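You operate a simulated robot arm through the tools that you are given. There is no shell and no other tool.

You are at the controls of a simulated two-armed robot. One attempt, no reset.

TASK
Set the cone rack's bar and the knobs under pegs 3 and 4 by the job ticket.
Fine: free the handwheel with the red lever, wind it, and lock it again; leave the other knobs. Where these are worked on the way, their far stop is far enough and under half their travel is too little: red lever on the cone rack.
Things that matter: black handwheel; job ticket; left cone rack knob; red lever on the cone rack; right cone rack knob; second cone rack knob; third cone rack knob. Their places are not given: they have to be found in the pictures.

It is judged by the outcome, as a careful person would: the job done as asked, and still so three seconds after it is handed in. It fails if anything else is knocked over, pushed out of place, dropped, spilled or broken.

THE ROBOT
Two 7-joint arms with fingered hands on one trunk that stands fixed in place. Base frame: the origin is at the foot of the trunk, x ahead of it, y to its left, z up. Readings come in m, degrees, newtons and seconds.
The left shoulder is at [0.042, 0.162, 1.061], the right one opposite. Each reaches about 1.215 m from its shoulder. Payload 4 kg a hand.
The tool frame of a hand sits at the grasp point between the pads (the TCP): z along the fingers, y along the line on which they close. The tips reach 0.036 m beyond it. The gripper opens to 0.124 m; its body begins 0.042 m behind the TCP. The gripper is a hand of 4 fingers: y runs from the thumb to the fingers, the wrist lies at [-0.015, -0.099, -0.189] in the tool frame.
Orientation is that of the tool frame in the base frame, as a unit quaternion [w, x, y, z]. With the fingers straight down and the wrist toward the robot, the tool's x, y and z point along [0, 1, 0], [1, 0, 0] and [0, 0, -1] of the base frame.

THE INTERFACE
- The arms move only by the tool play_rows. It takes "left_plan", "right_plan" or both (then of equal length, played together; a hand with none holds still); each is text: rows parted by semicolons, each of 6 numbers parted by spaces: the shift along the tool's x, y, z in units of 500 mm (1.0 is 500 mm), then the turn, a rotation vector about the tool's x, y, z in units of 45 degrees (1.0 is 45 degrees). In form: dx dy dz rx ry rz; .... A call has 1 to 20 rows; each row is the pose to reach, as a shift and turn from the pose commanded when the call began, along the tool's axes at that moment. A call with a number of a shift or a turn outside -1 to 1 is refused whole. A row lasts 0.2 s, in which the tool goes at most 0.05 m and 8.6 degrees; a call with a longer step from one row to the next is refused whole. A pose out of reach is approached as far as the arm can. The call stops where the force on the tool passes 40 N (or 10 N more than at its start, if that is more) or the arm is blocked; 0.2 s more then pass. In this call time passes only in rows, and 0.2 s behind the last. The reply holds the time, the measured pose of the TCP, the force on the tool along the base axes, the opening and the grip force, in the units named above and with some noise, with the torque about the TCP (base axes, N m) and any sound that the robot's microphone picked up.
- Cameras (640 x 400 px; columns grow to the right, rows downward): "scene" is now at [0.1484, -0.0455, 1.3147]; the picture's right is [-0.46, -0.89, 0.07], its down [-0.41, 0.14, -0.90] and it looks along [0.79, -0.44, -0.43] (base axes); focal length 218 px, centre (320, 200). "left" rides on the left gripper at [-0.075, -0.086, -0.123] in its tool frame; the picture's right is [-0.70, -0.34, 0.63], its down [0.64, -0.68, 0.35] and it looks along [0.32, 0.65, 0.69] (tool axes); focal length 275 px, centre (320, 200). "right" rides on the right gripper at [0.075, -0.086, -0.123] in its tool frame; the picture's right is [-0.70, 0.34, -0.63], its down [-0.64, -0.68, 0.35] and it looks along [-0.32, 0.65, 0.69] (tool axes); focal length 275 px, centre (320, 200).
- get_image(camera): a new picture of that camera. The clock stands still meanwhile.
- slide_trunk(by): moves the trunk up (or, below 0, down) by that many m; the arms and the scene camera ride with it, the base frame stays. It gives what a move gives, with no picture.
- set_fingers(index, middle, ring, thumb_bend, thumb_turn, hand): sets how far each is bent, from 0 (flat) to 1 (curled in); at 0.3 the hand is open as for a grip, at 0.7 the pads meet at the TCP. One left out holds its place. A second passes; each finger stops where it meets its share of the squeeze, and holds until it gets a number again. It is the only way to open and close the hand. It gives what a move gives, with no picture; readings hold the bend of each and the force on the fingers (four entries, about 0 where the hand has none), thumb and palm. thumb_turn goes from beside the hand (0) to across from the fingers (1), as for a grip.
- pan_tilt(pan, tilt): turns the head with the scene camera to pan (to the left, within 86 degrees either way) and tilt (down, from -29 to 69), counted from straight ahead of the robot (the tilt from the chest, where the trunk bows). It gives what a move gives.
- locate(camera, pixels): there is no depth. For up to 12 entries [column, row, z] of the newest picture of that camera ("zoom" is the newest enlarged one), the place [x, y] in the base frame at which the ray of that pixel passes the height z, good to about 0.002 m, but the place of the scene camera against the robot may be out by one fixed shift of up to 0.018 m in any direction. The clock stands still meanwhile.
- close_up(camera, box): a new picture of the part [left, top, right, bottom] of that camera's present view, enlarged. The clock stands still meanwhile.
- close_job(): hands the job in; it is judged then, once.

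Unless the task says otherwise, let go and move clear before handing in.

The tools are called after "Call:" as name(argument=value, ...) on one line, values as JSON. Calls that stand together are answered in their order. play_rows: Moves the arms, as the interface text tells. Its arguments: {"type":"object","properties":{"left_plan":{"type":"string"},"right_plan":{"type":"string"}},"required":[]} The other tools are called the same way: slide_trunk (by) moves the trunk up or down; set_fingers (index, middle, ring, thumb_bend, thumb_turn, hand) moves the fingers one by one; pan_tilt (pan, tilt) turns the head that bears the scene camera; get_image (camera) takes a picture; locate (camera, pixels) gives the place at which the rays of pixels pass given heights; close_up (camera, box) takes an enlarged picture of a part of a camera's view; close_job () hands the job in.

At the start:

```text
time: 0.0
left_tcp_pos: [0.758, -0.1068, 1.2696]
left_tcp_rot: [0.0, 0.707, 0.707, -0.001]
left_contact_force: [0.4, 0.1, -0.5]
left_torque: [0.0, 0.01, -0.02]
left_finger_gap: 0.1236
left_grip_force: 0.0
left_shape: jaw
left_bend: [0.3, 0.3, 0.3, 0.3, 0.98]
left_finger forces: [0.2, 0.0, 0.0, 0.0, 0.0, 0.0]
right_tcp_pos: [0.5294, -0.5585, 1.222]
right_tcp_rot: [0.0, 0.706, 0.708, 0.0]
right_contact_force: [-1.1, 0.1, 0.4]
right_torque: [0.02, 0.03, 0.02]
right_finger_gap: 0.1235
right_grip_force: 0.0
right_shape: jaw
right_bend: [0.3, 0.3, 0.3, 0.3, 0.98]
right_finger forces: [0.1, 0.0, 0.1, 0.0, 0.1, 0.0]
trunk travel left (down, up): [-0.225, 0.253]
head pan, tilt (commanded): [-27.7, 17.6]
```

scene: 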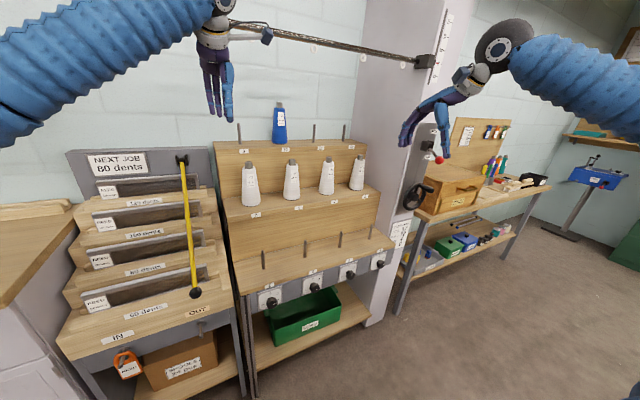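
right: 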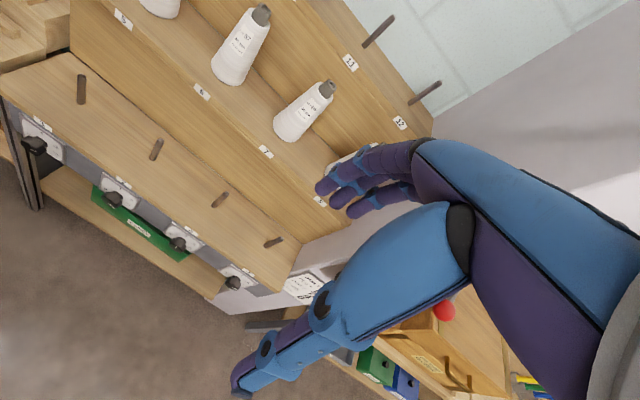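
left: 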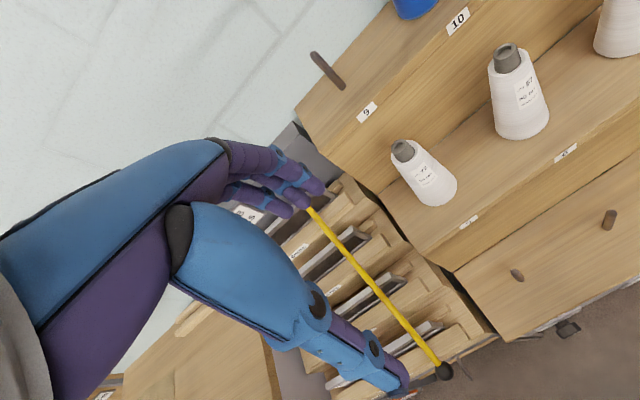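

The scene shows the cone rack with four knobs (about px 270,302; 313,287; 348,272; 378,260), a black handwheel near (415,197), a red ball near (438,160), and a ticket-like sheet at (400,232). I'll enlarge these before moving anything.

Call:
close_up(camera="scene", box=[360, 120, 480, 270])

Call:
close_up(camera="scene", box=[230, 230, 410, 340])

Call:
close_up(camera="scene", box=[380, 0, 500, 80])

```text
2.67 times, centred on (420, 195) of scene
```

zoom: 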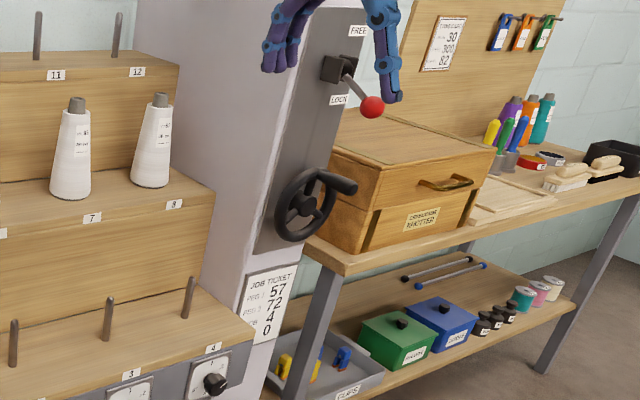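

```text
3.56 times, centred on (320, 285) of scene
```

zoom: 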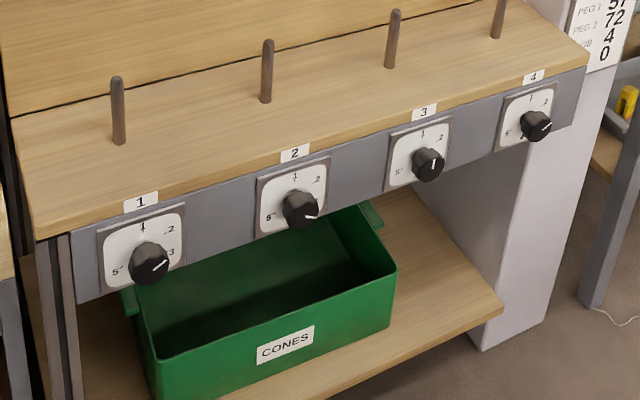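

```text
5.00 times, centred on (440, 40) of scene
```

zoom: 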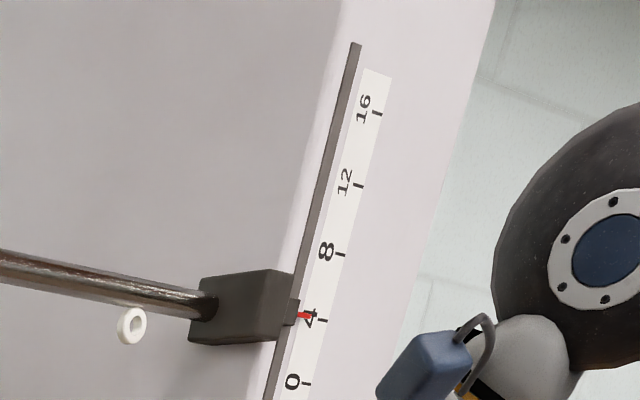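

The ticket beside the rack at (400,232) shows numbers but the labels are blurry; the bar pointer at (434,66 region) sits about at 4 on the scale. I'll enlarge the ticket, the lever plate, and the dials more.

Call:
close_up(camera="scene", box=[384, 215, 416, 250])

Call:
close_up(camera="scene", box=[400, 120, 450, 215])

Call:
close_up(camera="scene", box=[335, 245, 395, 290])

Call:
close_up(camera="right", box=[280, 255, 340, 315])

Call:
close_up(camera="scene", box=[255, 280, 330, 320])

```text
11.43 times, centred on (400, 232) of scene
```

zoom: 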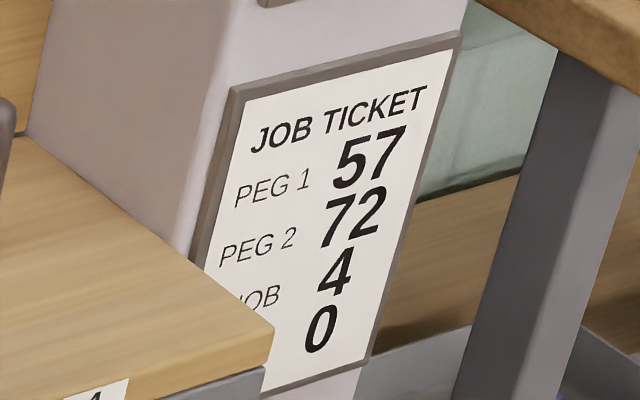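

```text
4.21 times, centred on (425, 168) of scene
```

zoom: 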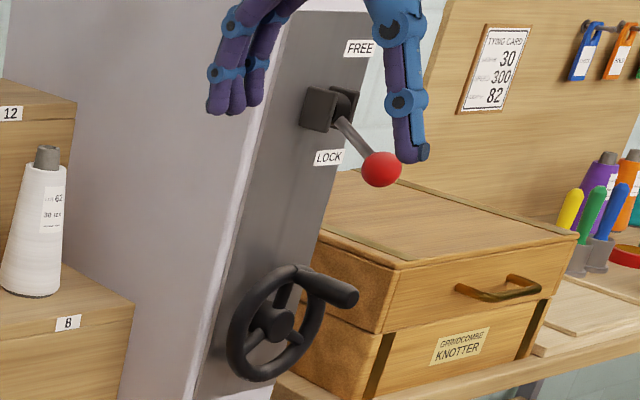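

```text
8.89 times, centred on (365, 268) of scene
```

zoom: 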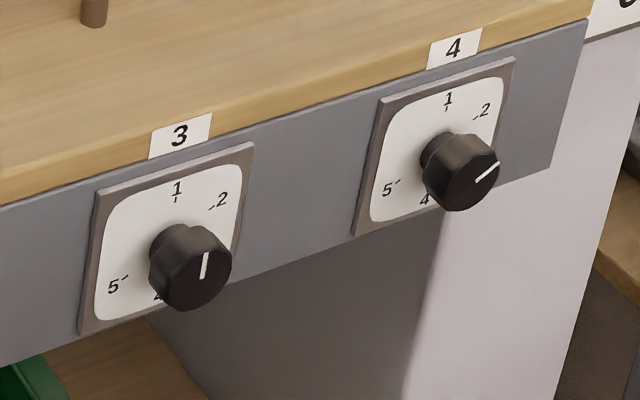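

```text
6.67 times, centred on (310, 285) of right
```

zoom: 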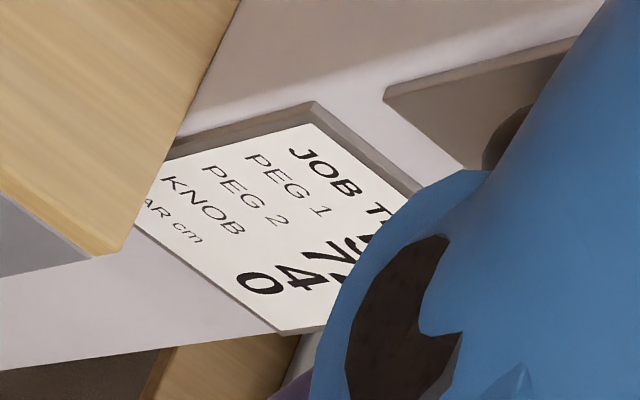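

```text
8.53 times, centred on (292, 300) of scene
```

zoom: 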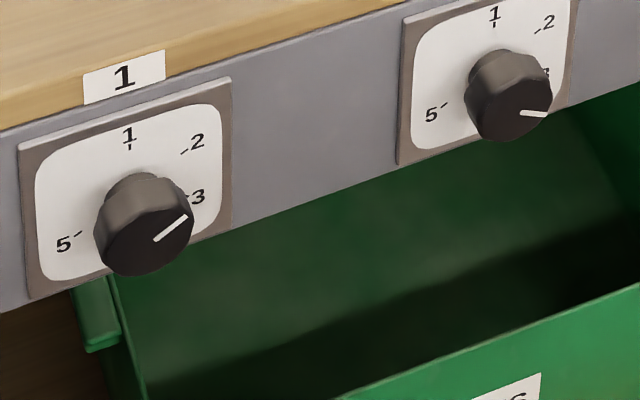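

The ticket reads PEG 1 57, PEG 2 72, KNOB 4, BAR cm 0, so knobs 3 and 4 go to "4" and the bar goes to 0 cm. The lever is at LOCK (down). I'll cast rays from both the scene and right cameras to triangulate the knobs, wheel and lever.

Call:
locate(camera="scene", pixels=[[350, 272, 1.0], [350, 272, 0.7], [379, 260.5, 1.0], [379, 260.5, 0.7], [271, 302, 1.0], [271, 302, 0.7], [418, 196, 1.2], [418, 196, 0.9], [441, 160, 1.3], [441, 160, 1.0], [434, 187, 1.2], [434, 187, 0.9]])

Call:
locate(camera="right", pixels=[[179, 245, 1.0], [179, 245, 0.7], [233, 284, 1.0], [233, 284, 0.7], [34, 146, 1.0], [34, 146, 0.7], [445, 311, 1.2], [445, 311, 0.9], [296, 284, 1.0], [296, 284, 0.7]])

Call:
get_image(camera="right")

```text
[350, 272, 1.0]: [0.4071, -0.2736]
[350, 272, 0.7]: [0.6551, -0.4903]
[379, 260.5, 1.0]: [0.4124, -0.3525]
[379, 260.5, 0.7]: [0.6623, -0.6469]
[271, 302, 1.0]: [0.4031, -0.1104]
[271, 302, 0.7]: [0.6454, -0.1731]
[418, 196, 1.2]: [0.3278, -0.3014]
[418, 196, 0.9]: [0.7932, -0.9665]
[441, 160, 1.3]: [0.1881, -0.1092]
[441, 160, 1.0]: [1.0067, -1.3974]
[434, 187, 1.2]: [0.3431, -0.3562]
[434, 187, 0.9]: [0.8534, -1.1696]
```

```text
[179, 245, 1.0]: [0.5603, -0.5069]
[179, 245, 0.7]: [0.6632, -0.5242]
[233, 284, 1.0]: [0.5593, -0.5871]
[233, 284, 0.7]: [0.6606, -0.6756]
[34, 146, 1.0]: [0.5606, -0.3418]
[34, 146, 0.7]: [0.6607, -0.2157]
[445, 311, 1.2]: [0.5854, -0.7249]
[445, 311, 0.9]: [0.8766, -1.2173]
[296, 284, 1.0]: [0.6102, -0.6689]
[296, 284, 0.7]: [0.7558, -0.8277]
```

```text
taken
```

right: 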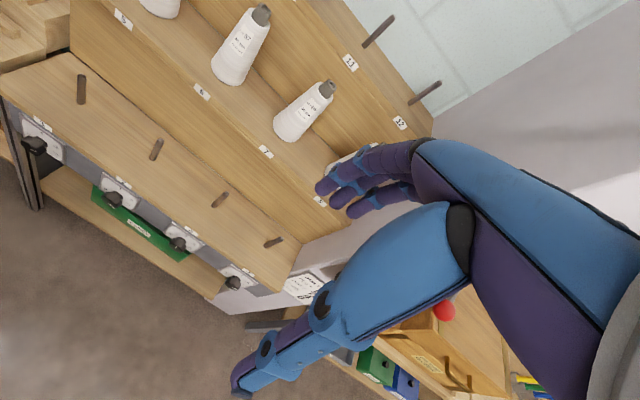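

Triangulation puts knob 3 near (0.67,-0.53,0.67), knob 4 near (0.67,-0.68,0.68), the red ball near (0.65,-0.84,1.13), and the wheel near x≈0.70, y≈-0.83, z≈0.96. The bar's left end at (238,22) seems near the left hand, so I'll look there first.

Call:
close_up(camera="scene", box=[170, 0, 330, 100])

Call:
pan_tilt(pan=-40, tilt=-5)

Call:
get_image(camera="scene")

```text
4.00 times, centred on (250, 50) of scene
```

zoom: 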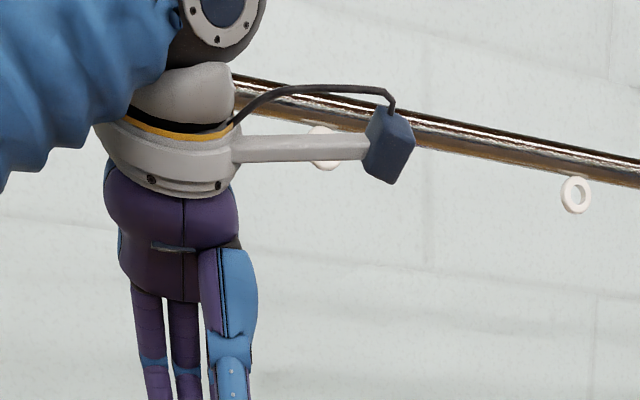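

```text
time: 0.9
left_tcp_pos: [0.7595, -0.1058, 1.2685]
left_tcp_rot: [-0.001, 0.707, 0.707, -0.001]
left_contact_force: [0.5, 0.0, -0.5]
left_torque: [0.0, -0.02, -0.03]
left_finger_gap: 0.1237
left_grip_force: 0.1
left_shape: jaw
left_bend: [0.3, 0.3, 0.3, 0.3, 0.98]
left_finger forces: [0.0, 0.0, 0.0, 0.0, 0.0, 0.1]
right_tcp_pos: [0.528, -0.5597, 1.2226]
right_tcp_rot: [0.0, 0.707, 0.708, 0.0]
right_contact_force: [1.1, 0.9, -0.9]
right_torque: [0.02, 0.0, 0.0]
right_finger_gap: 0.1237
right_grip_force: 0.1
right_shape: jaw
right_bend: [0.3, 0.3, 0.3, 0.3, 0.98]
right_finger forces: [0.1, 0.1, 0.1, 0.0, 0.0, 0.0]
trunk travel left (down, up): [-0.225, 0.253]
head pan, tilt (commanded): [-40.0, -5.0]
```

```text
taken
```

scene: 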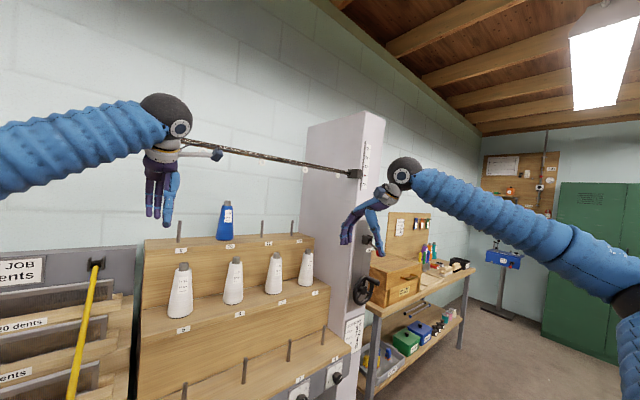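

The bar runs behind the left hand's wrist (zoom 240,85 to 640,170), so the left hand needs to back away toward the robot first. I'll draw it back in -x then a bit left.

Call:
play_rows(left_plan="0 -0.08 0 0 0 0; 0 -0.16 0 0 0 0; 0 -0.24 0 0 0 0; 0.03 -0.32 0 0 0 0; 0.08 -0.40 0 0 0 0; 0.14 -0.46 0 0 0 0; 0.20 -0.52 0 0 0 0; 0.26 -0.56 0 0 0 0; 0.32 -0.6 0 0 0 0")

Call:
get_image(camera="scene")

Call:
close_up(camera="scene", box=[330, 130, 410, 180])

Call:
close_up(camera="scene", box=[340, 220, 420, 310])

```text
time: 2.9
left_tcp_pos: [0.4556, 0.0566, 1.2685]
left_tcp_rot: [0.0, 0.707, 0.707, -0.001]
left_contact_force: [-0.3, 0.2, -0.3]
left_torque: [-0.04, -0.01, -0.03]
left_finger_gap: 0.1237
left_grip_force: 0.0
left_shape: jaw
left_bend: [0.3, 0.3, 0.3, 0.3, 0.98]
left_finger forces: [0.0, 0.0, 0.1, 0.0, 0.0, 0.0]
right_tcp_pos: [0.528, -0.5576, 1.2232]
right_tcp_rot: [0.0, 0.707, 0.707, 0.0]
right_contact_force: [0.0, 0.0, -0.1]
right_torque: [-0.05, -0.05, -0.01]
right_finger_gap: 0.1237
right_grip_force: 0.0
right_shape: jaw
right_bend: [0.3, 0.3, 0.3, 0.3, 0.98]
right_finger forces: [0.1, 0.1, 0.0, 0.0, 0.0, 0.1]
trunk travel left (down, up): [-0.225, 0.253]
head pan, tilt (commanded): [-40.0, -5.0]
```

```text
taken
```

scene: 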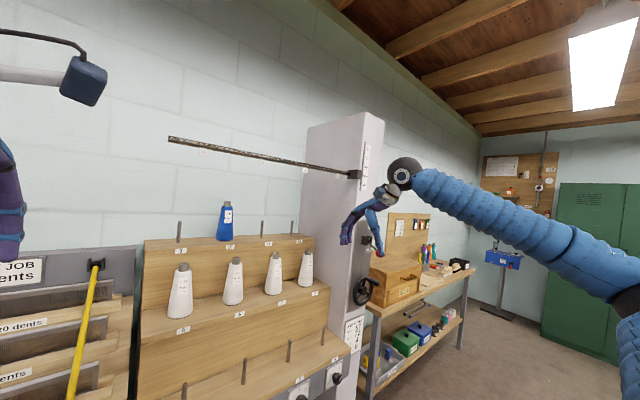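

```text
8.00 times, centred on (370, 155) of scene
```

zoom: 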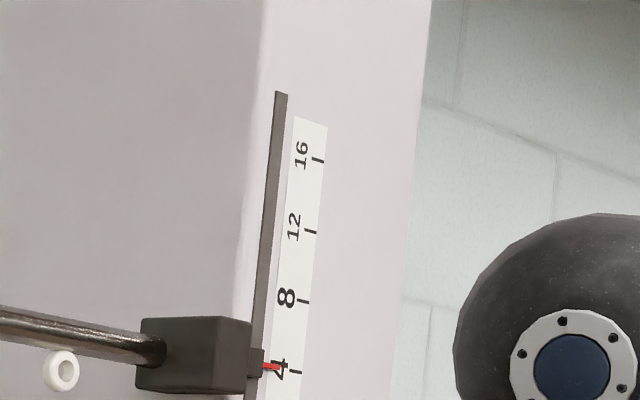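

```text
4.44 times, centred on (380, 265) of scene
```

zoom: 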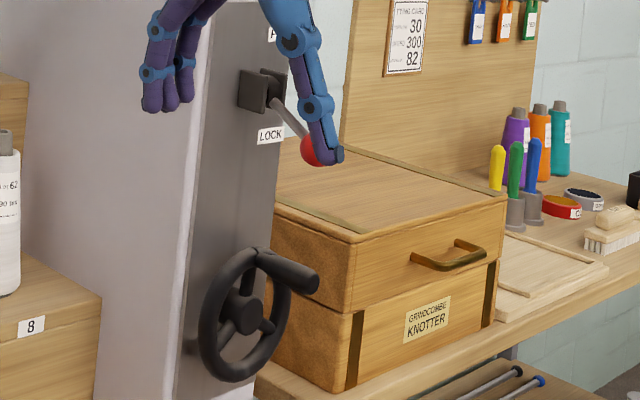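

The left hand is clear and the bar pointer reads about 4.0 cm. Now I'll back the right hand off and begin turning it so its fingers point forward (+x), which also gives its camera a view of the tower.

Call:
play_rows(right_plan="0 -0.025 0 -0.096 0.096 0.096; 0 -0.05 0 -0.193 0.193 0.193; 0 -0.075 0 -0.289 0.289 0.289; 0 -0.1 0 -0.385 0.385 0.385; 0 -0.125 0 -0.481 0.481 0.481; 0 -0.15 0 -0.578 0.578 0.578; 0 -0.175 0 -0.674 0.674 0.674; 0 -0.2 0 -0.77 0.77 0.77")

Call:
get_image(camera="scene")

Call:
get_image(camera="right")

```text
time: 4.7
left_tcp_pos: [0.458, 0.0565, 1.268]
left_tcp_rot: [-0.001, 0.707, 0.707, -0.001]
left_contact_force: [-0.5, -0.1, 0.7]
left_torque: [-0.01, 0.02, 0.04]
left_finger_gap: 0.1236
left_grip_force: 0.0
left_shape: jaw
left_bend: [0.3, 0.3, 0.3, 0.3, 0.98]
left_finger forces: [0.0, 0.0, 0.0, 0.1, 0.0, 0.0]
right_tcp_pos: [0.4279, -0.5596, 1.2225]
right_tcp_rot: [0.0, 0.817, 0.407, 0.409]
right_contact_force: [-0.7, 0.6, -0.3]
right_torque: [0.0, 0.01, 0.01]
right_finger_gap: 0.1238
right_grip_force: 0.1
right_shape: jaw
right_bend: [0.3, 0.3, 0.3, 0.3, 0.98]
right_finger forces: [0.0, 0.1, 0.0, 0.0, 0.0, 0.0]
trunk travel left (down, up): [-0.225, 0.253]
head pan, tilt (commanded): [-40.0, -5.0]
```

```text
taken
```

scene: 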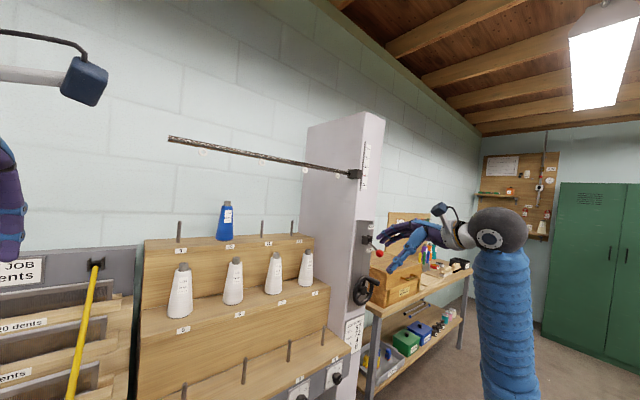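

```text
taken
```

right: 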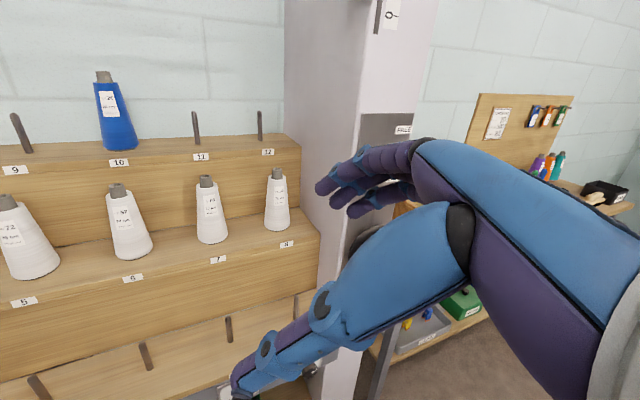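

The hand is halfway round and the lever and wheel are now visible in the scene at (378,253) and (365,290). I'll finish the turn so the fingers point along +x.

Call:
play_rows(right_plan="-0.018 -0.002 0.011 -0.096 0.096 0.096; -0.037 -0.003 0.022 -0.193 0.193 0.193; -0.055 -0.005 0.033 -0.289 0.289 0.289; -0.073 -0.007 0.044 -0.385 0.385 0.385; -0.092 -0.008 0.055 -0.481 0.481 0.481; -0.11 -0.01 0.066 -0.578 0.578 0.578; -0.128 -0.011 0.076 -0.674 0.674 0.674; -0.147 -0.013 0.087 -0.77 0.77 0.77")

Call:
get_image(camera="scene")

Call:
get_image(camera="right")

Call:
close_up(camera="scene", box=[335, 220, 415, 310])

```text
time: 6.5
left_tcp_pos: [0.4573, 0.0564, 1.27]
left_tcp_rot: [-0.001, 0.707, 0.707, 0.0]
left_contact_force: [0.0, 0.4, -0.8]
left_torque: [0.0, -0.01, 0.02]
left_finger_gap: 0.1236
left_grip_force: 0.0
left_shape: jaw
left_bend: [0.3, 0.3, 0.3, 0.3, 0.98]
left_finger forces: [0.0, 0.0, 0.0, 0.1, 0.1, 0.1]
right_tcp_pos: [0.4692, -0.6358, 1.154]
right_tcp_rot: [0.001, 0.707, 0.0, 0.708]
right_contact_force: [0.5, -0.2, 0.0]
right_torque: [-0.02, 0.03, 0.01]
right_finger_gap: 0.1237
right_grip_force: 0.2
right_shape: jaw
right_bend: [0.3, 0.3, 0.3, 0.3, 0.98]
right_finger forces: [0.0, 0.0, 0.0, 0.0, 0.0, 0.0]
right hand out of reach, approached as far as the arm can: row 4, 5, 6, 7, 8
trunk travel left (down, up): [-0.225, 0.253]
head pan, tilt (commanded): [-40.0, -5.0]
```

```text
taken
```

scene: 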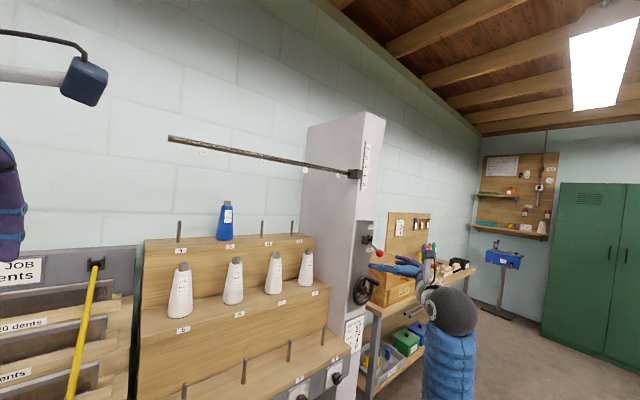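

```text
taken
```

right: 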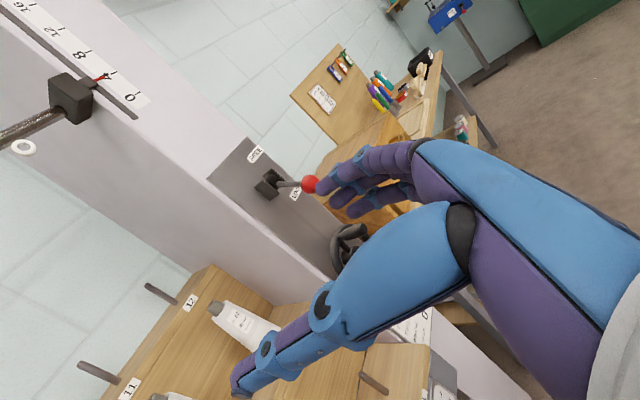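

```text
4.44 times, centred on (375, 265) of scene
```

zoom: 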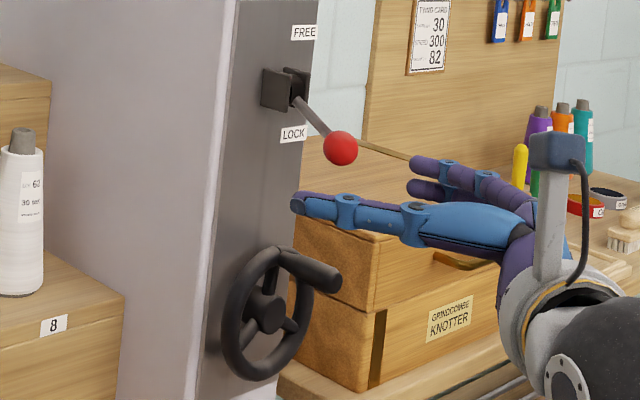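

The hand now faces forward, ending at (0.469,-0.636,1.154). The right camera sees the lever block (270,185), ball (311,184), wheel (350,240) and gauge; I'll zoom and cast rays.

Call:
close_up(camera="right", box=[200, 120, 380, 290])

Call:
locate(camera="right", pixels=[[311, 184, 1.2], [311, 184, 1.0], [268, 186, 1.3], [268, 186, 1.0], [350, 243, 1.1], [350, 243, 0.8], [245, 138, 1.3], [245, 138, 1.0], [208, 178, 1.3], [208, 178, 1.0]])

Call:
locate(camera="scene", pixels=[[379.5, 253, 1.2], [379.5, 253, 1.0], [363.5, 240, 1.3], [363.5, 240, 1.0], [363, 291.5, 1.1], [363, 291.5, 0.8], [373.5, 220, 1.3], [373.5, 220, 1.0], [357, 221, 1.3], [357, 221, 1.0]])

```text
2.35 times, centred on (290, 205) of right
```

zoom: 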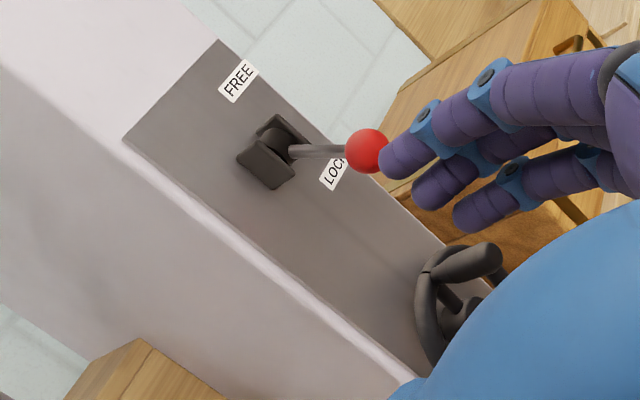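

```text
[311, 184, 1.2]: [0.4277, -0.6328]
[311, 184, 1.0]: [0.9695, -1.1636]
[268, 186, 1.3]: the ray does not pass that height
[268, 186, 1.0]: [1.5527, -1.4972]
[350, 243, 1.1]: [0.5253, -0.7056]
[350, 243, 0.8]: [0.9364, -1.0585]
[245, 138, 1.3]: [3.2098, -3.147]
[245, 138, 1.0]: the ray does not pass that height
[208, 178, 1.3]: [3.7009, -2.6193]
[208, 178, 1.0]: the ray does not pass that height
```

```text
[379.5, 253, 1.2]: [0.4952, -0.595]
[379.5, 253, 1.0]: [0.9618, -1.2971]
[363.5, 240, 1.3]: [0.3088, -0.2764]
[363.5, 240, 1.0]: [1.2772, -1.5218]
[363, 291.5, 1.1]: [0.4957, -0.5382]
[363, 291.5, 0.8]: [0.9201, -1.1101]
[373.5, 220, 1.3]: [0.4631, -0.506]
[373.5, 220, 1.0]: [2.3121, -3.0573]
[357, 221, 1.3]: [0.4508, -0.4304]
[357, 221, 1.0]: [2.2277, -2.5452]
```

Two right-camera rays cross within a millimetre: the red ball is at about (0.6735,-0.874,1.109); the scene camera reads about 1.4 cm too high. I'll make a partial move toward a pre-grasp point and see which base pose the commands use.

Call:
play_rows(right_plan="-0.01 0.08 0.03 0 0 0; -0.02 0.16 0.06 0 0 0; -0.03 0.24 0.09 0 0 0; -0.04 0.30 0.12 0 0 0")

Call:
get_image(camera="right")

Call:
close_up(camera="scene", box=[335, 220, 415, 310])

```text
time: 7.5
left_tcp_pos: [0.4573, 0.0568, 1.2697]
left_tcp_rot: [-0.001, 0.707, 0.707, -0.001]
left_contact_force: [-0.4, 0.1, -0.2]
left_torque: [0.04, 0.02, -0.02]
left_finger_gap: 0.124
left_grip_force: 0.0
left_shape: jaw
left_bend: [0.3, 0.3, 0.3, 0.3, 0.98]
left_finger forces: [0.1, 0.1, 0.0, 0.0, 0.1, 0.0]
right_tcp_pos: [0.5224, -0.7848, 1.135]
right_tcp_rot: [-0.001, 0.707, -0.001, 0.707]
right_contact_force: [-0.5, -0.4, 0.1]
right_torque: [0.08, -0.02, -0.01]
right_finger_gap: 0.1236
right_grip_force: 0.1
right_shape: jaw
right_bend: [0.3, 0.3, 0.3, 0.3, 0.98]
right_finger forces: [0.1, 0.1, 0.1, 0.1, 0.0, 0.0]
trunk travel left (down, up): [-0.225, 0.253]
head pan, tilt (commanded): [-40.0, -5.0]
```

```text
taken
```

right: 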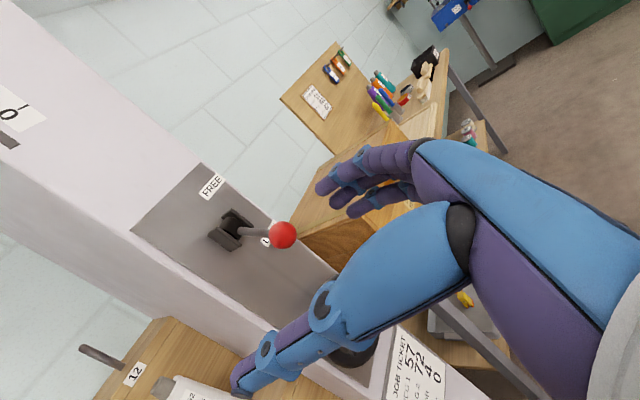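

```text
4.44 times, centred on (375, 265) of scene
```

zoom: 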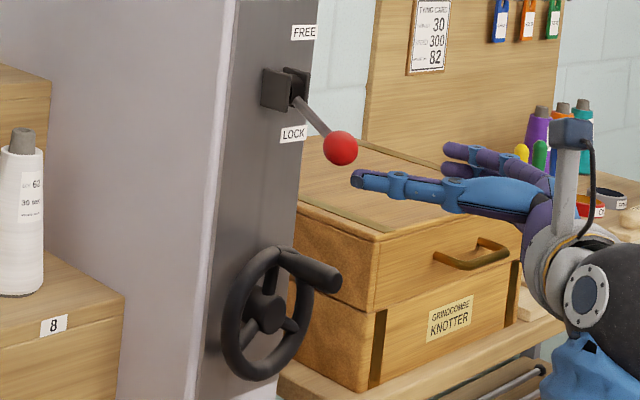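

The command basis follows the actual pose. The ball now shows at (283,235) in the right camera; I'll recompute its place with this new ray, plus the pivot and labels.

Call:
close_up(camera="right", box=[180, 160, 340, 260])

Call:
locate(camera="right", pixels=[[283, 235, 1.15], [283, 235, 1.05], [240, 231, 1.15], [240, 231, 1.1], [229, 232, 1.15], [229, 232, 1.1], [350, 358, 1.0], [350, 358, 0.9]])

```text
4.00 times, centred on (260, 210) of right
```

zoom: 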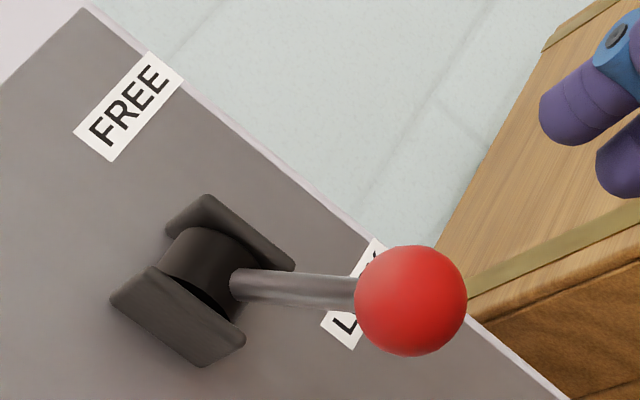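

```text
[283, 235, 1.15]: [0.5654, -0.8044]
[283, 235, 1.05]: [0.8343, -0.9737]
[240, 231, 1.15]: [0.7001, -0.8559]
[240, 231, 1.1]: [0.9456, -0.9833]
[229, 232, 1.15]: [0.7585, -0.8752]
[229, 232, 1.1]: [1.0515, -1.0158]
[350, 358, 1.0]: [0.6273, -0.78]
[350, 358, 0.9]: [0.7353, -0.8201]
```

The ball position is confirmed at (0.674,-0.8735,1.109), with the pivot near (0.747,-0.874,1.149), so the lever is about 0.084 m long and slants 30° down. I'll move to a pre-grasp 7 cm in front of it.

Call:
play_rows(right_plan="-0.013 0.045 0.03 0 0 0; -0.026 0.09 0.06 0 0 0; -0.039 0.135 0.1 0 0 0; -0.052 0.177 0.145 0 0 0")

Call:
get_image(camera="right")

Call:
close_up(camera="scene", box=[335, 220, 415, 310])

```text
time: 8.5
left_tcp_pos: [0.4583, 0.0554, 1.2697]
left_tcp_rot: [0.0, 0.707, 0.708, -0.002]
left_contact_force: [0.6, -0.3, 0.1]
left_torque: [0.0, 0.0, 0.01]
left_finger_gap: 0.1237
left_grip_force: 0.1
left_shape: jaw
left_bend: [0.3, 0.3, 0.3, 0.3, 0.98]
left_finger forces: [0.0, 0.0, 0.0, 0.0, 0.0, 0.0]
right_tcp_pos: [0.5994, -0.8736, 1.1081]
right_tcp_rot: [0.0, 0.707, 0.0, 0.707]
right_contact_force: [0.3, -0.5, -0.2]
right_torque: [-0.03, 0.0, 0.01]
right_finger_gap: 0.1237
right_grip_force: 0.0
right_shape: jaw
right_bend: [0.3, 0.3, 0.3, 0.3, 0.98]
right_finger forces: [0.0, 0.0, 0.0, 0.1, 0.1, 0.0]
trunk travel left (down, up): [-0.225, 0.253]
head pan, tilt (commanded): [-40.0, -5.0]
```

```text
taken
```

right: 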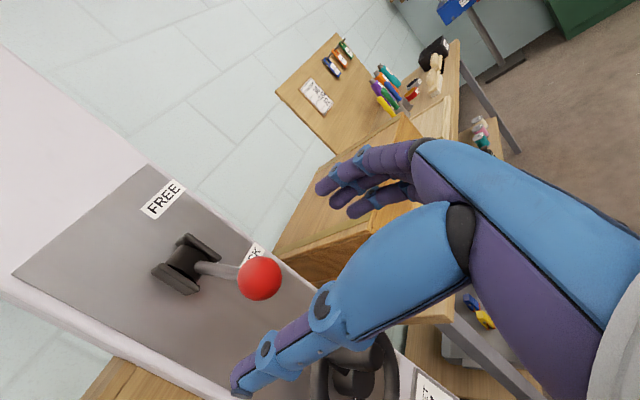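

```text
4.44 times, centred on (375, 265) of scene
```

zoom: 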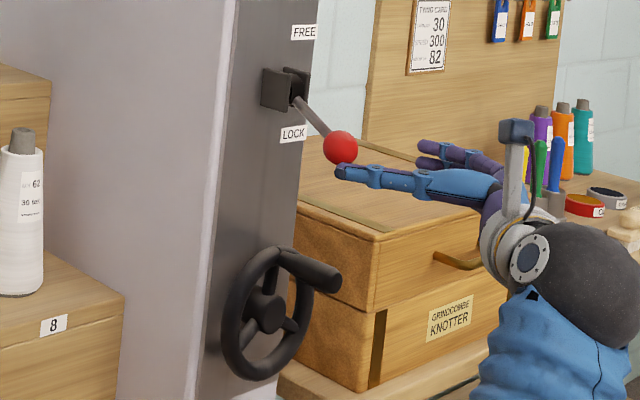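

Pre-grasp reached with the ball at (260,278) centred ahead of the grasp point. I'll move forward 7 cm so the ball lies between thumb and fingers.

Call:
play_rows(right_plan="0 0 0.05 0 0 0; 0 0 0.1 0 0 0; 0 0 0.145 0 0 0")

Call:
get_image(camera="right")

Call:
close_up(camera="scene", box=[335, 220, 415, 310])

```text
time: 9.3
left_tcp_pos: [0.4574, 0.0567, 1.2693]
left_tcp_rot: [0.0, 0.707, 0.707, -0.001]
left_contact_force: [-0.9, 0.6, -0.4]
left_torque: [-0.01, 0.05, 0.0]
left_finger_gap: 0.1237
left_grip_force: 0.1
left_shape: jaw
left_bend: [0.3, 0.3, 0.3, 0.3, 0.98]
left_finger forces: [0.0, 0.1, 0.1, 0.0, 0.0, 0.0]
right_tcp_pos: [0.6691, -0.8722, 1.1071]
right_tcp_rot: [0.001, 0.707, -0.001, 0.708]
right_contact_force: [-0.2, -0.2, -0.8]
right_torque: [0.0, -0.01, 0.01]
right_finger_gap: 0.124
right_grip_force: 0.1
right_shape: jaw
right_bend: [0.3, 0.3, 0.3, 0.3, 0.98]
right_finger forces: [0.1, 0.0, 0.0, 0.0, 0.1, 0.1]
trunk travel left (down, up): [-0.225, 0.253]
head pan, tilt (commanded): [-40.0, -5.0]
```

```text
taken
```

right: 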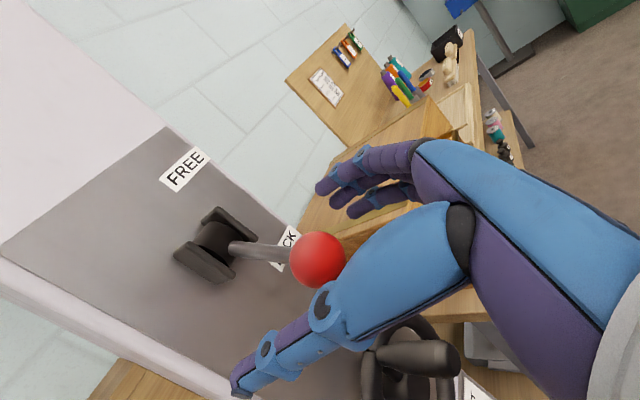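

```text
4.44 times, centred on (375, 265) of scene
```

zoom: 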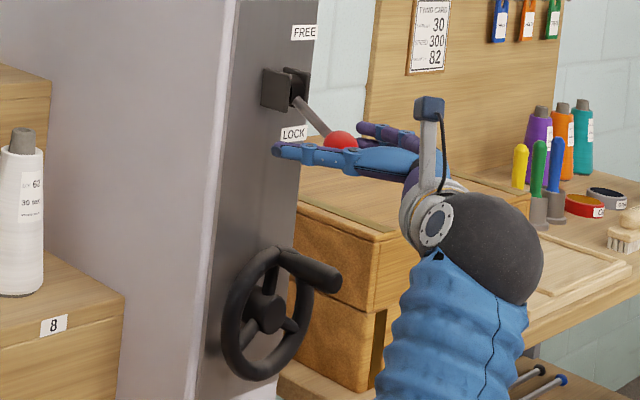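

The ball sits at (317,260), right at the grasp point. I'll close just the middle finger and thumb on it.

Call:
set_fingers(hand="right", middle=0.7, thumb_bend=0.7)

Call:
get_image(camera="right")

Call:
close_up(camera="scene", box=[335, 220, 415, 310])

```text
time: 10.3
left_tcp_pos: [0.4581, 0.0595, 1.2684]
left_tcp_rot: [-0.001, 0.707, 0.707, -0.002]
left_contact_force: [-0.3, 0.7, 0.8]
left_torque: [0.0, -0.01, -0.02]
left_finger_gap: 0.1235
left_grip_force: 0.1
left_shape: jaw
left_bend: [0.3, 0.3, 0.3, 0.3, 0.98]
left_finger forces: [0.0, 0.0, 0.0, 0.1, 0.0, 0.0]
right_tcp_pos: [0.6693, -0.8701, 1.1093]
right_tcp_rot: [-0.001, 0.707, 0.001, 0.707]
right_contact_force: [-1.8, 34.4, -3.4]
right_torque: [-0.21, 0.0, 0.11]
right_finger_gap: 0.0915
right_grip_force: 15.7
right_shape: fingers
right_bend: [0.3, 0.7, 0.3, 0.57, 0.98]
right_finger forces: [0.0, 0.0, 0.0, 0.0, 31.5, 0.1]
trunk travel left (down, up): [-0.225, 0.253]
head pan, tilt (commanded): [-40.0, -5.0]
```

```text
taken
```

right: 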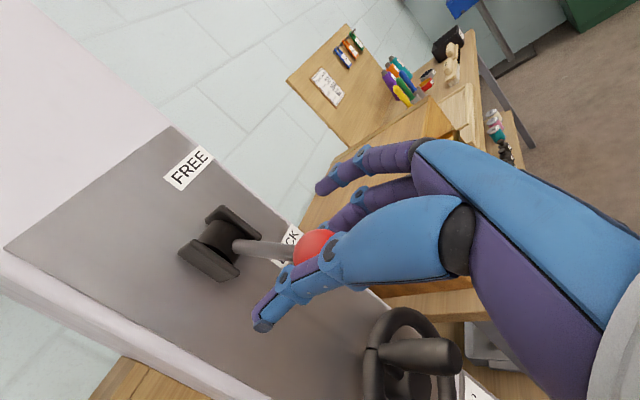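

```text
4.44 times, centred on (375, 265) of scene
```

zoom: 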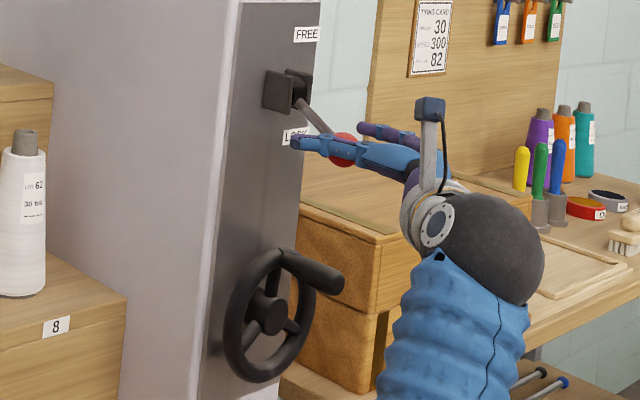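

The thumb presses on the ball at 31 N but the middle finger shows no force, so it isn't opposing it. I'll look closely before changing anything.

Call:
close_up(camera="right", box=[220, 150, 420, 350])

Call:
close_up(camera="scene", box=[355, 235, 405, 275])

```text
2.00 times, centred on (320, 250) of right
```

zoom: 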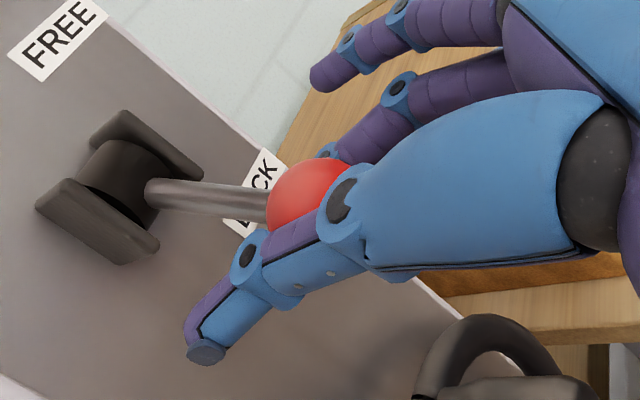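

```text
10.00 times, centred on (380, 255) of scene
```

zoom: 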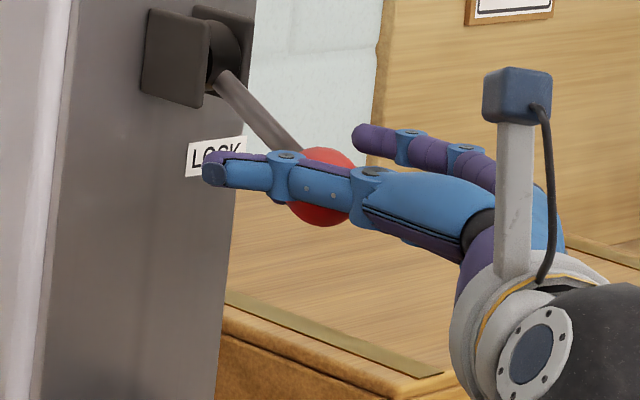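

The zoom shows the thumb's mid-link on the ball and the middle fingertip wrapped past it: the pads lie about 2 cm further along the fingers. I'll open, back off 2.2 cm, and grip with the tips.

Call:
set_fingers(hand="right", middle=0.3, thumb_bend=0.3)

Call:
play_rows(right_plan="0 0 -0.02 0 0 0; 0 0 -0.042 0 0 0")

Call:
set_fingers(hand="right", middle=0.6, thumb_bend=0.5)

Call:
close_up(camera="right", box=[220, 150, 420, 350])

Call:
close_up(camera="scene", box=[355, 235, 405, 275])

```text
time: 11.3
left_tcp_pos: [0.4592, 0.0555, 1.2693]
left_tcp_rot: [-0.001, 0.707, 0.707, 0.0]
left_contact_force: [0.7, 0.6, 0.3]
left_torque: [-0.04, 0.0, -0.01]
left_finger_gap: 0.1236
left_grip_force: 0.0
left_shape: jaw
left_bend: [0.3, 0.3, 0.3, 0.3, 0.98]
left_finger forces: [0.0, 0.1, 0.0, 0.1, 0.0, 0.0]
right_tcp_pos: [0.6684, -0.8731, 1.108]
right_tcp_rot: [0.0, 0.707, 0.0, 0.707]
right_contact_force: [0.6, -0.1, 0.7]
right_torque: [0.02, 0.02, 0.0]
right_finger_gap: 0.1234
right_grip_force: 0.1
right_shape: fingers
right_bend: [0.3, 0.3, 0.3, 0.3, 0.97]
right_finger forces: [0.0, 0.1, 0.0, 0.0, 0.1, 0.0]
trunk travel left (down, up): [-0.225, 0.253]
head pan, tilt (commanded): [-40.0, -5.0]
```

```text
time: 11.9
left_tcp_pos: [0.4572, 0.0559, 1.2699]
left_tcp_rot: [0.0, 0.706, 0.708, -0.001]
left_contact_force: [-0.1, 0.6, -0.8]
left_torque: [0.01, -0.01, 0.0]
left_finger_gap: 0.1239
left_grip_force: 0.2
left_shape: jaw
left_bend: [0.3, 0.3, 0.3, 0.3, 0.98]
left_finger forces: [0.1, 0.0, 0.1, 0.1, 0.0, 0.0]
right_tcp_pos: [0.6468, -0.8736, 1.1088]
right_tcp_rot: [0.0, 0.708, 0.0, 0.707]
right_contact_force: [0.5, 0.5, -0.5]
right_torque: [0.0, -0.02, 0.0]
right_finger_gap: 0.1232
right_grip_force: 0.1
right_shape: fingers
right_bend: [0.3, 0.3, 0.3, 0.3, 0.97]
right_finger forces: [0.1, 0.0, 0.0, 0.1, 0.0, 0.0]
trunk travel left (down, up): [-0.225, 0.253]
head pan, tilt (commanded): [-40.0, -5.0]
```

```text
time: 12.9
left_tcp_pos: [0.4585, 0.057, 1.2683]
left_tcp_rot: [-0.001, 0.707, 0.707, -0.001]
left_contact_force: [-0.6, 0.1, 0.2]
left_torque: [-0.01, 0.0, 0.03]
left_finger_gap: 0.1238
left_grip_force: 0.0
left_shape: jaw
left_bend: [0.3, 0.3, 0.3, 0.3, 0.98]
left_finger forces: [0.1, 0.0, 0.1, 0.0, 0.1, 0.0]
right_tcp_pos: [0.6464, -0.8729, 1.1101]
right_tcp_rot: [0.0, 0.707, 0.0, 0.707]
right_contact_force: [-0.4, 0.8, -0.4]
right_torque: [0.0, -0.03, 0.02]
right_finger_gap: 0.0933
right_grip_force: 0.0
right_shape: fingers
right_bend: [0.3, 0.6, 0.3, 0.5, 0.97]
right_finger forces: [0.0, 0.1, 0.1, 0.0, 0.1, 0.0]
trunk travel left (down, up): [-0.225, 0.253]
head pan, tilt (commanded): [-40.0, -5.0]
```

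```text
2.00 times, centred on (320, 250) of right
```

zoom: 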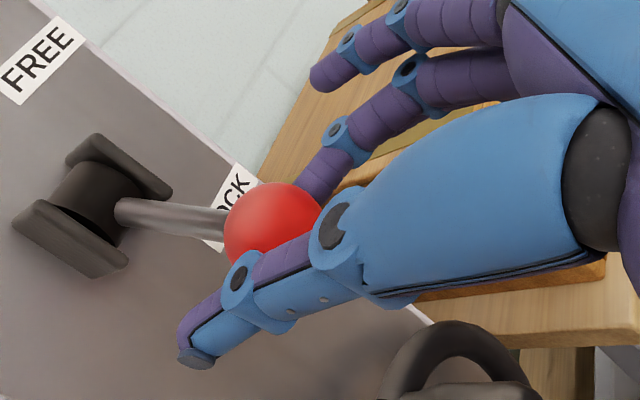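

```text
10.00 times, centred on (380, 255) of scene
```

zoom: 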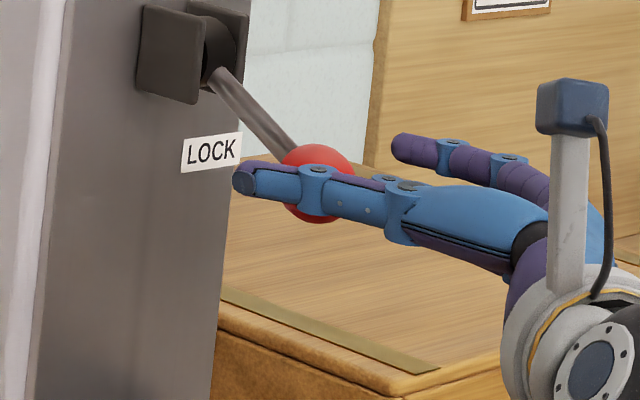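

The ball now lies between the middle fingertip and the thumb's distal link. I'll close both to grip it.

Call:
set_fingers(hand="right", middle=0.8, thumb_bend=0.6)

Call:
close_up(camera="right", box=[220, 150, 420, 350])

```text
time: 13.9
left_tcp_pos: [0.4587, 0.057, 1.2691]
left_tcp_rot: [-0.001, 0.708, 0.706, 0.0]
left_contact_force: [0.4, -0.2, 0.4]
left_torque: [0.0, 0.06, 0.0]
left_finger_gap: 0.1239
left_grip_force: 0.2
left_shape: jaw
left_bend: [0.3, 0.3, 0.3, 0.3, 0.98]
left_finger forces: [0.0, 0.1, 0.0, 0.0, 0.0, 0.0]
right_tcp_pos: [0.6466, -0.8726, 1.1084]
right_tcp_rot: [-0.001, 0.707, 0.0, 0.707]
right_contact_force: [1.6, -2.4, 0.4]
right_torque: [-0.11, -0.06, -0.08]
right_finger_gap: 0.085
right_grip_force: 6.4
right_shape: fingers
right_bend: [0.3, 0.65, 0.3, 0.58, 0.97]
right_finger forces: [0.0, 7.8, 0.0, 0.0, 5.5, 0.0]
trunk travel left (down, up): [-0.225, 0.253]
head pan, tilt (commanded): [-40.0, -5.0]
```

```text
2.00 times, centred on (320, 250) of right
```

zoom: 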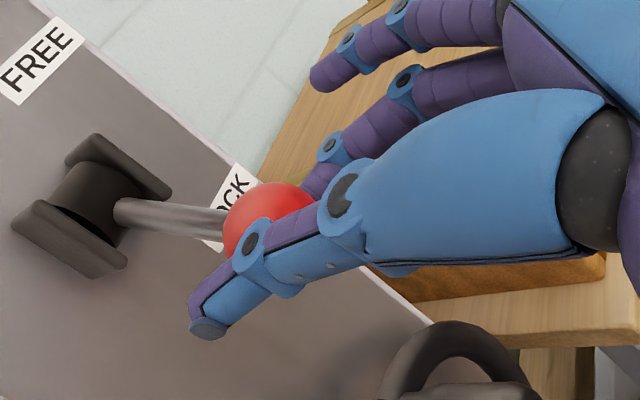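

Grip is balanced (middle 7.8 N, thumb 5.5 N). I'll raise the ball along the estimated arc, first partway.

Call:
play_rows(right_plan="0.013 -0.006 -0.006 0 0 0; 0.026 0 -0.012 0 0 0; 0.040 0 -0.017 0 0 0; 0.055 0 -0.020 0 0 0; 0.069 0 -0.022 0 0 0; 0.084 0 -0.022 0 0 0")

Call:
close_up(camera="right", box=[180, 130, 420, 350])

Call:
close_up(camera="scene", box=[355, 220, 405, 275])

```text
time: 15.3
left_tcp_pos: [0.4575, 0.0555, 1.2693]
left_tcp_rot: [-0.001, 0.707, 0.707, 0.001]
left_contact_force: [-0.5, -0.7, -0.7]
left_torque: [-0.02, -0.01, -0.01]
left_finger_gap: 0.1235
left_grip_force: 0.0
left_shape: jaw
left_bend: [0.3, 0.3, 0.3, 0.3, 0.98]
left_finger forces: [0.0, 0.0, 0.1, 0.1, 0.1, 0.0]
right_tcp_pos: [0.6364, -0.8745, 1.1513]
right_tcp_rot: [-0.001, 0.707, 0.0, 0.708]
right_contact_force: [-3.5, -3.9, -2.0]
right_torque: [0.06, 0.18, -0.19]
right_finger_gap: 0.0852
right_grip_force: 9.0
right_shape: fingers
right_bend: [0.3, 0.65, 0.3, 0.58, 0.96]
right_finger forces: [0.0, 11.3, 0.0, 0.0, 6.7, 0.1]
trunk travel left (down, up): [-0.225, 0.253]
head pan, tilt (commanded): [-40.0, -5.0]
```

```text
1.82 times, centred on (300, 240) of right
```

zoom: 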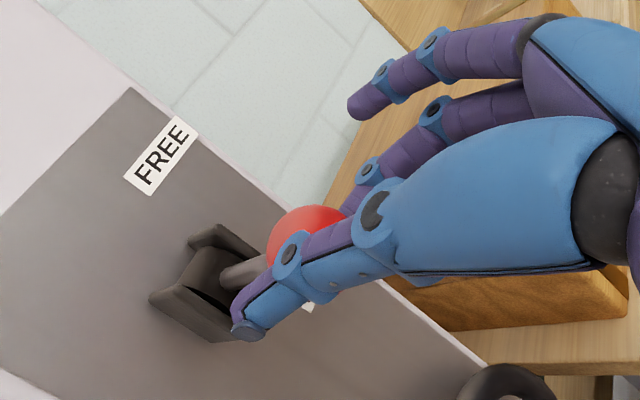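

```text
7.27 times, centred on (380, 248) of scene
```

zoom: 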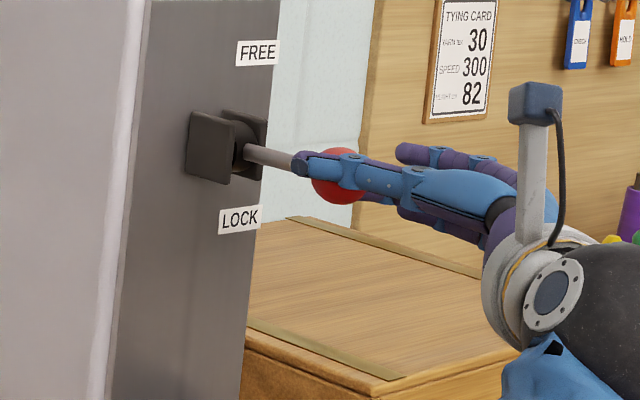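

The lever has followed up to about horizontal with only small forces. I'll continue the arc upward toward FREE.

Call:
play_rows(right_plan="0.014 0 0.001 0 0 0; 0.029 0 0.003 0 0 0; 0.043 0 0.006 0 0 0; 0.057 0 0.010 0 0 0; 0.071 0 0.016 0 0 0; 0.084 0 0.022 0 0 0")

Call:
close_up(camera="right", box=[180, 130, 420, 350])

Call:
close_up(camera="scene", box=[355, 210, 405, 265])

```text
time: 16.7
left_tcp_pos: [0.4562, 0.0546, 1.2683]
left_tcp_rot: [-0.001, 0.707, 0.707, 0.001]
left_contact_force: [-0.2, 0.0, 0.2]
left_torque: [-0.02, -0.01, -0.01]
left_finger_gap: 0.1234
left_grip_force: 0.0
left_shape: jaw
left_bend: [0.3, 0.3, 0.3, 0.3, 0.98]
left_finger forces: [0.0, 0.0, 0.0, 0.0, 0.1, 0.0]
right_tcp_pos: [0.6476, -0.8751, 1.191]
right_tcp_rot: [0.0, 0.707, -0.001, 0.707]
right_contact_force: [-11.8, -5.5, -9.6]
right_torque: [0.01, 0.35, -0.14]
right_finger_gap: 0.0855
right_grip_force: 11.5
right_shape: fingers
right_bend: [0.3, 0.65, 0.3, 0.58, 0.96]
right_finger forces: [0.0, 15.2, 0.1, 0.0, 8.3, 0.0]
trunk travel left (down, up): [-0.225, 0.253]
head pan, tilt (commanded): [-40.0, -5.0]
```

```text
1.82 times, centred on (300, 240) of right
```

zoom: 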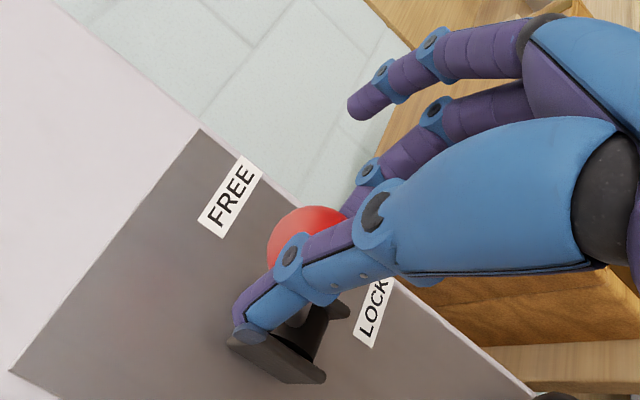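

```text
7.27 times, centred on (380, 238) of scene
```

zoom: 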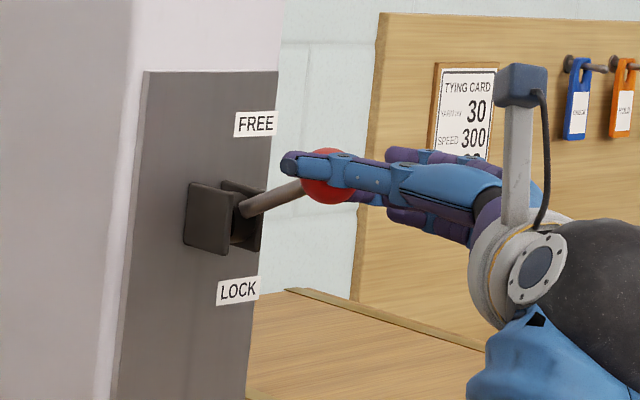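

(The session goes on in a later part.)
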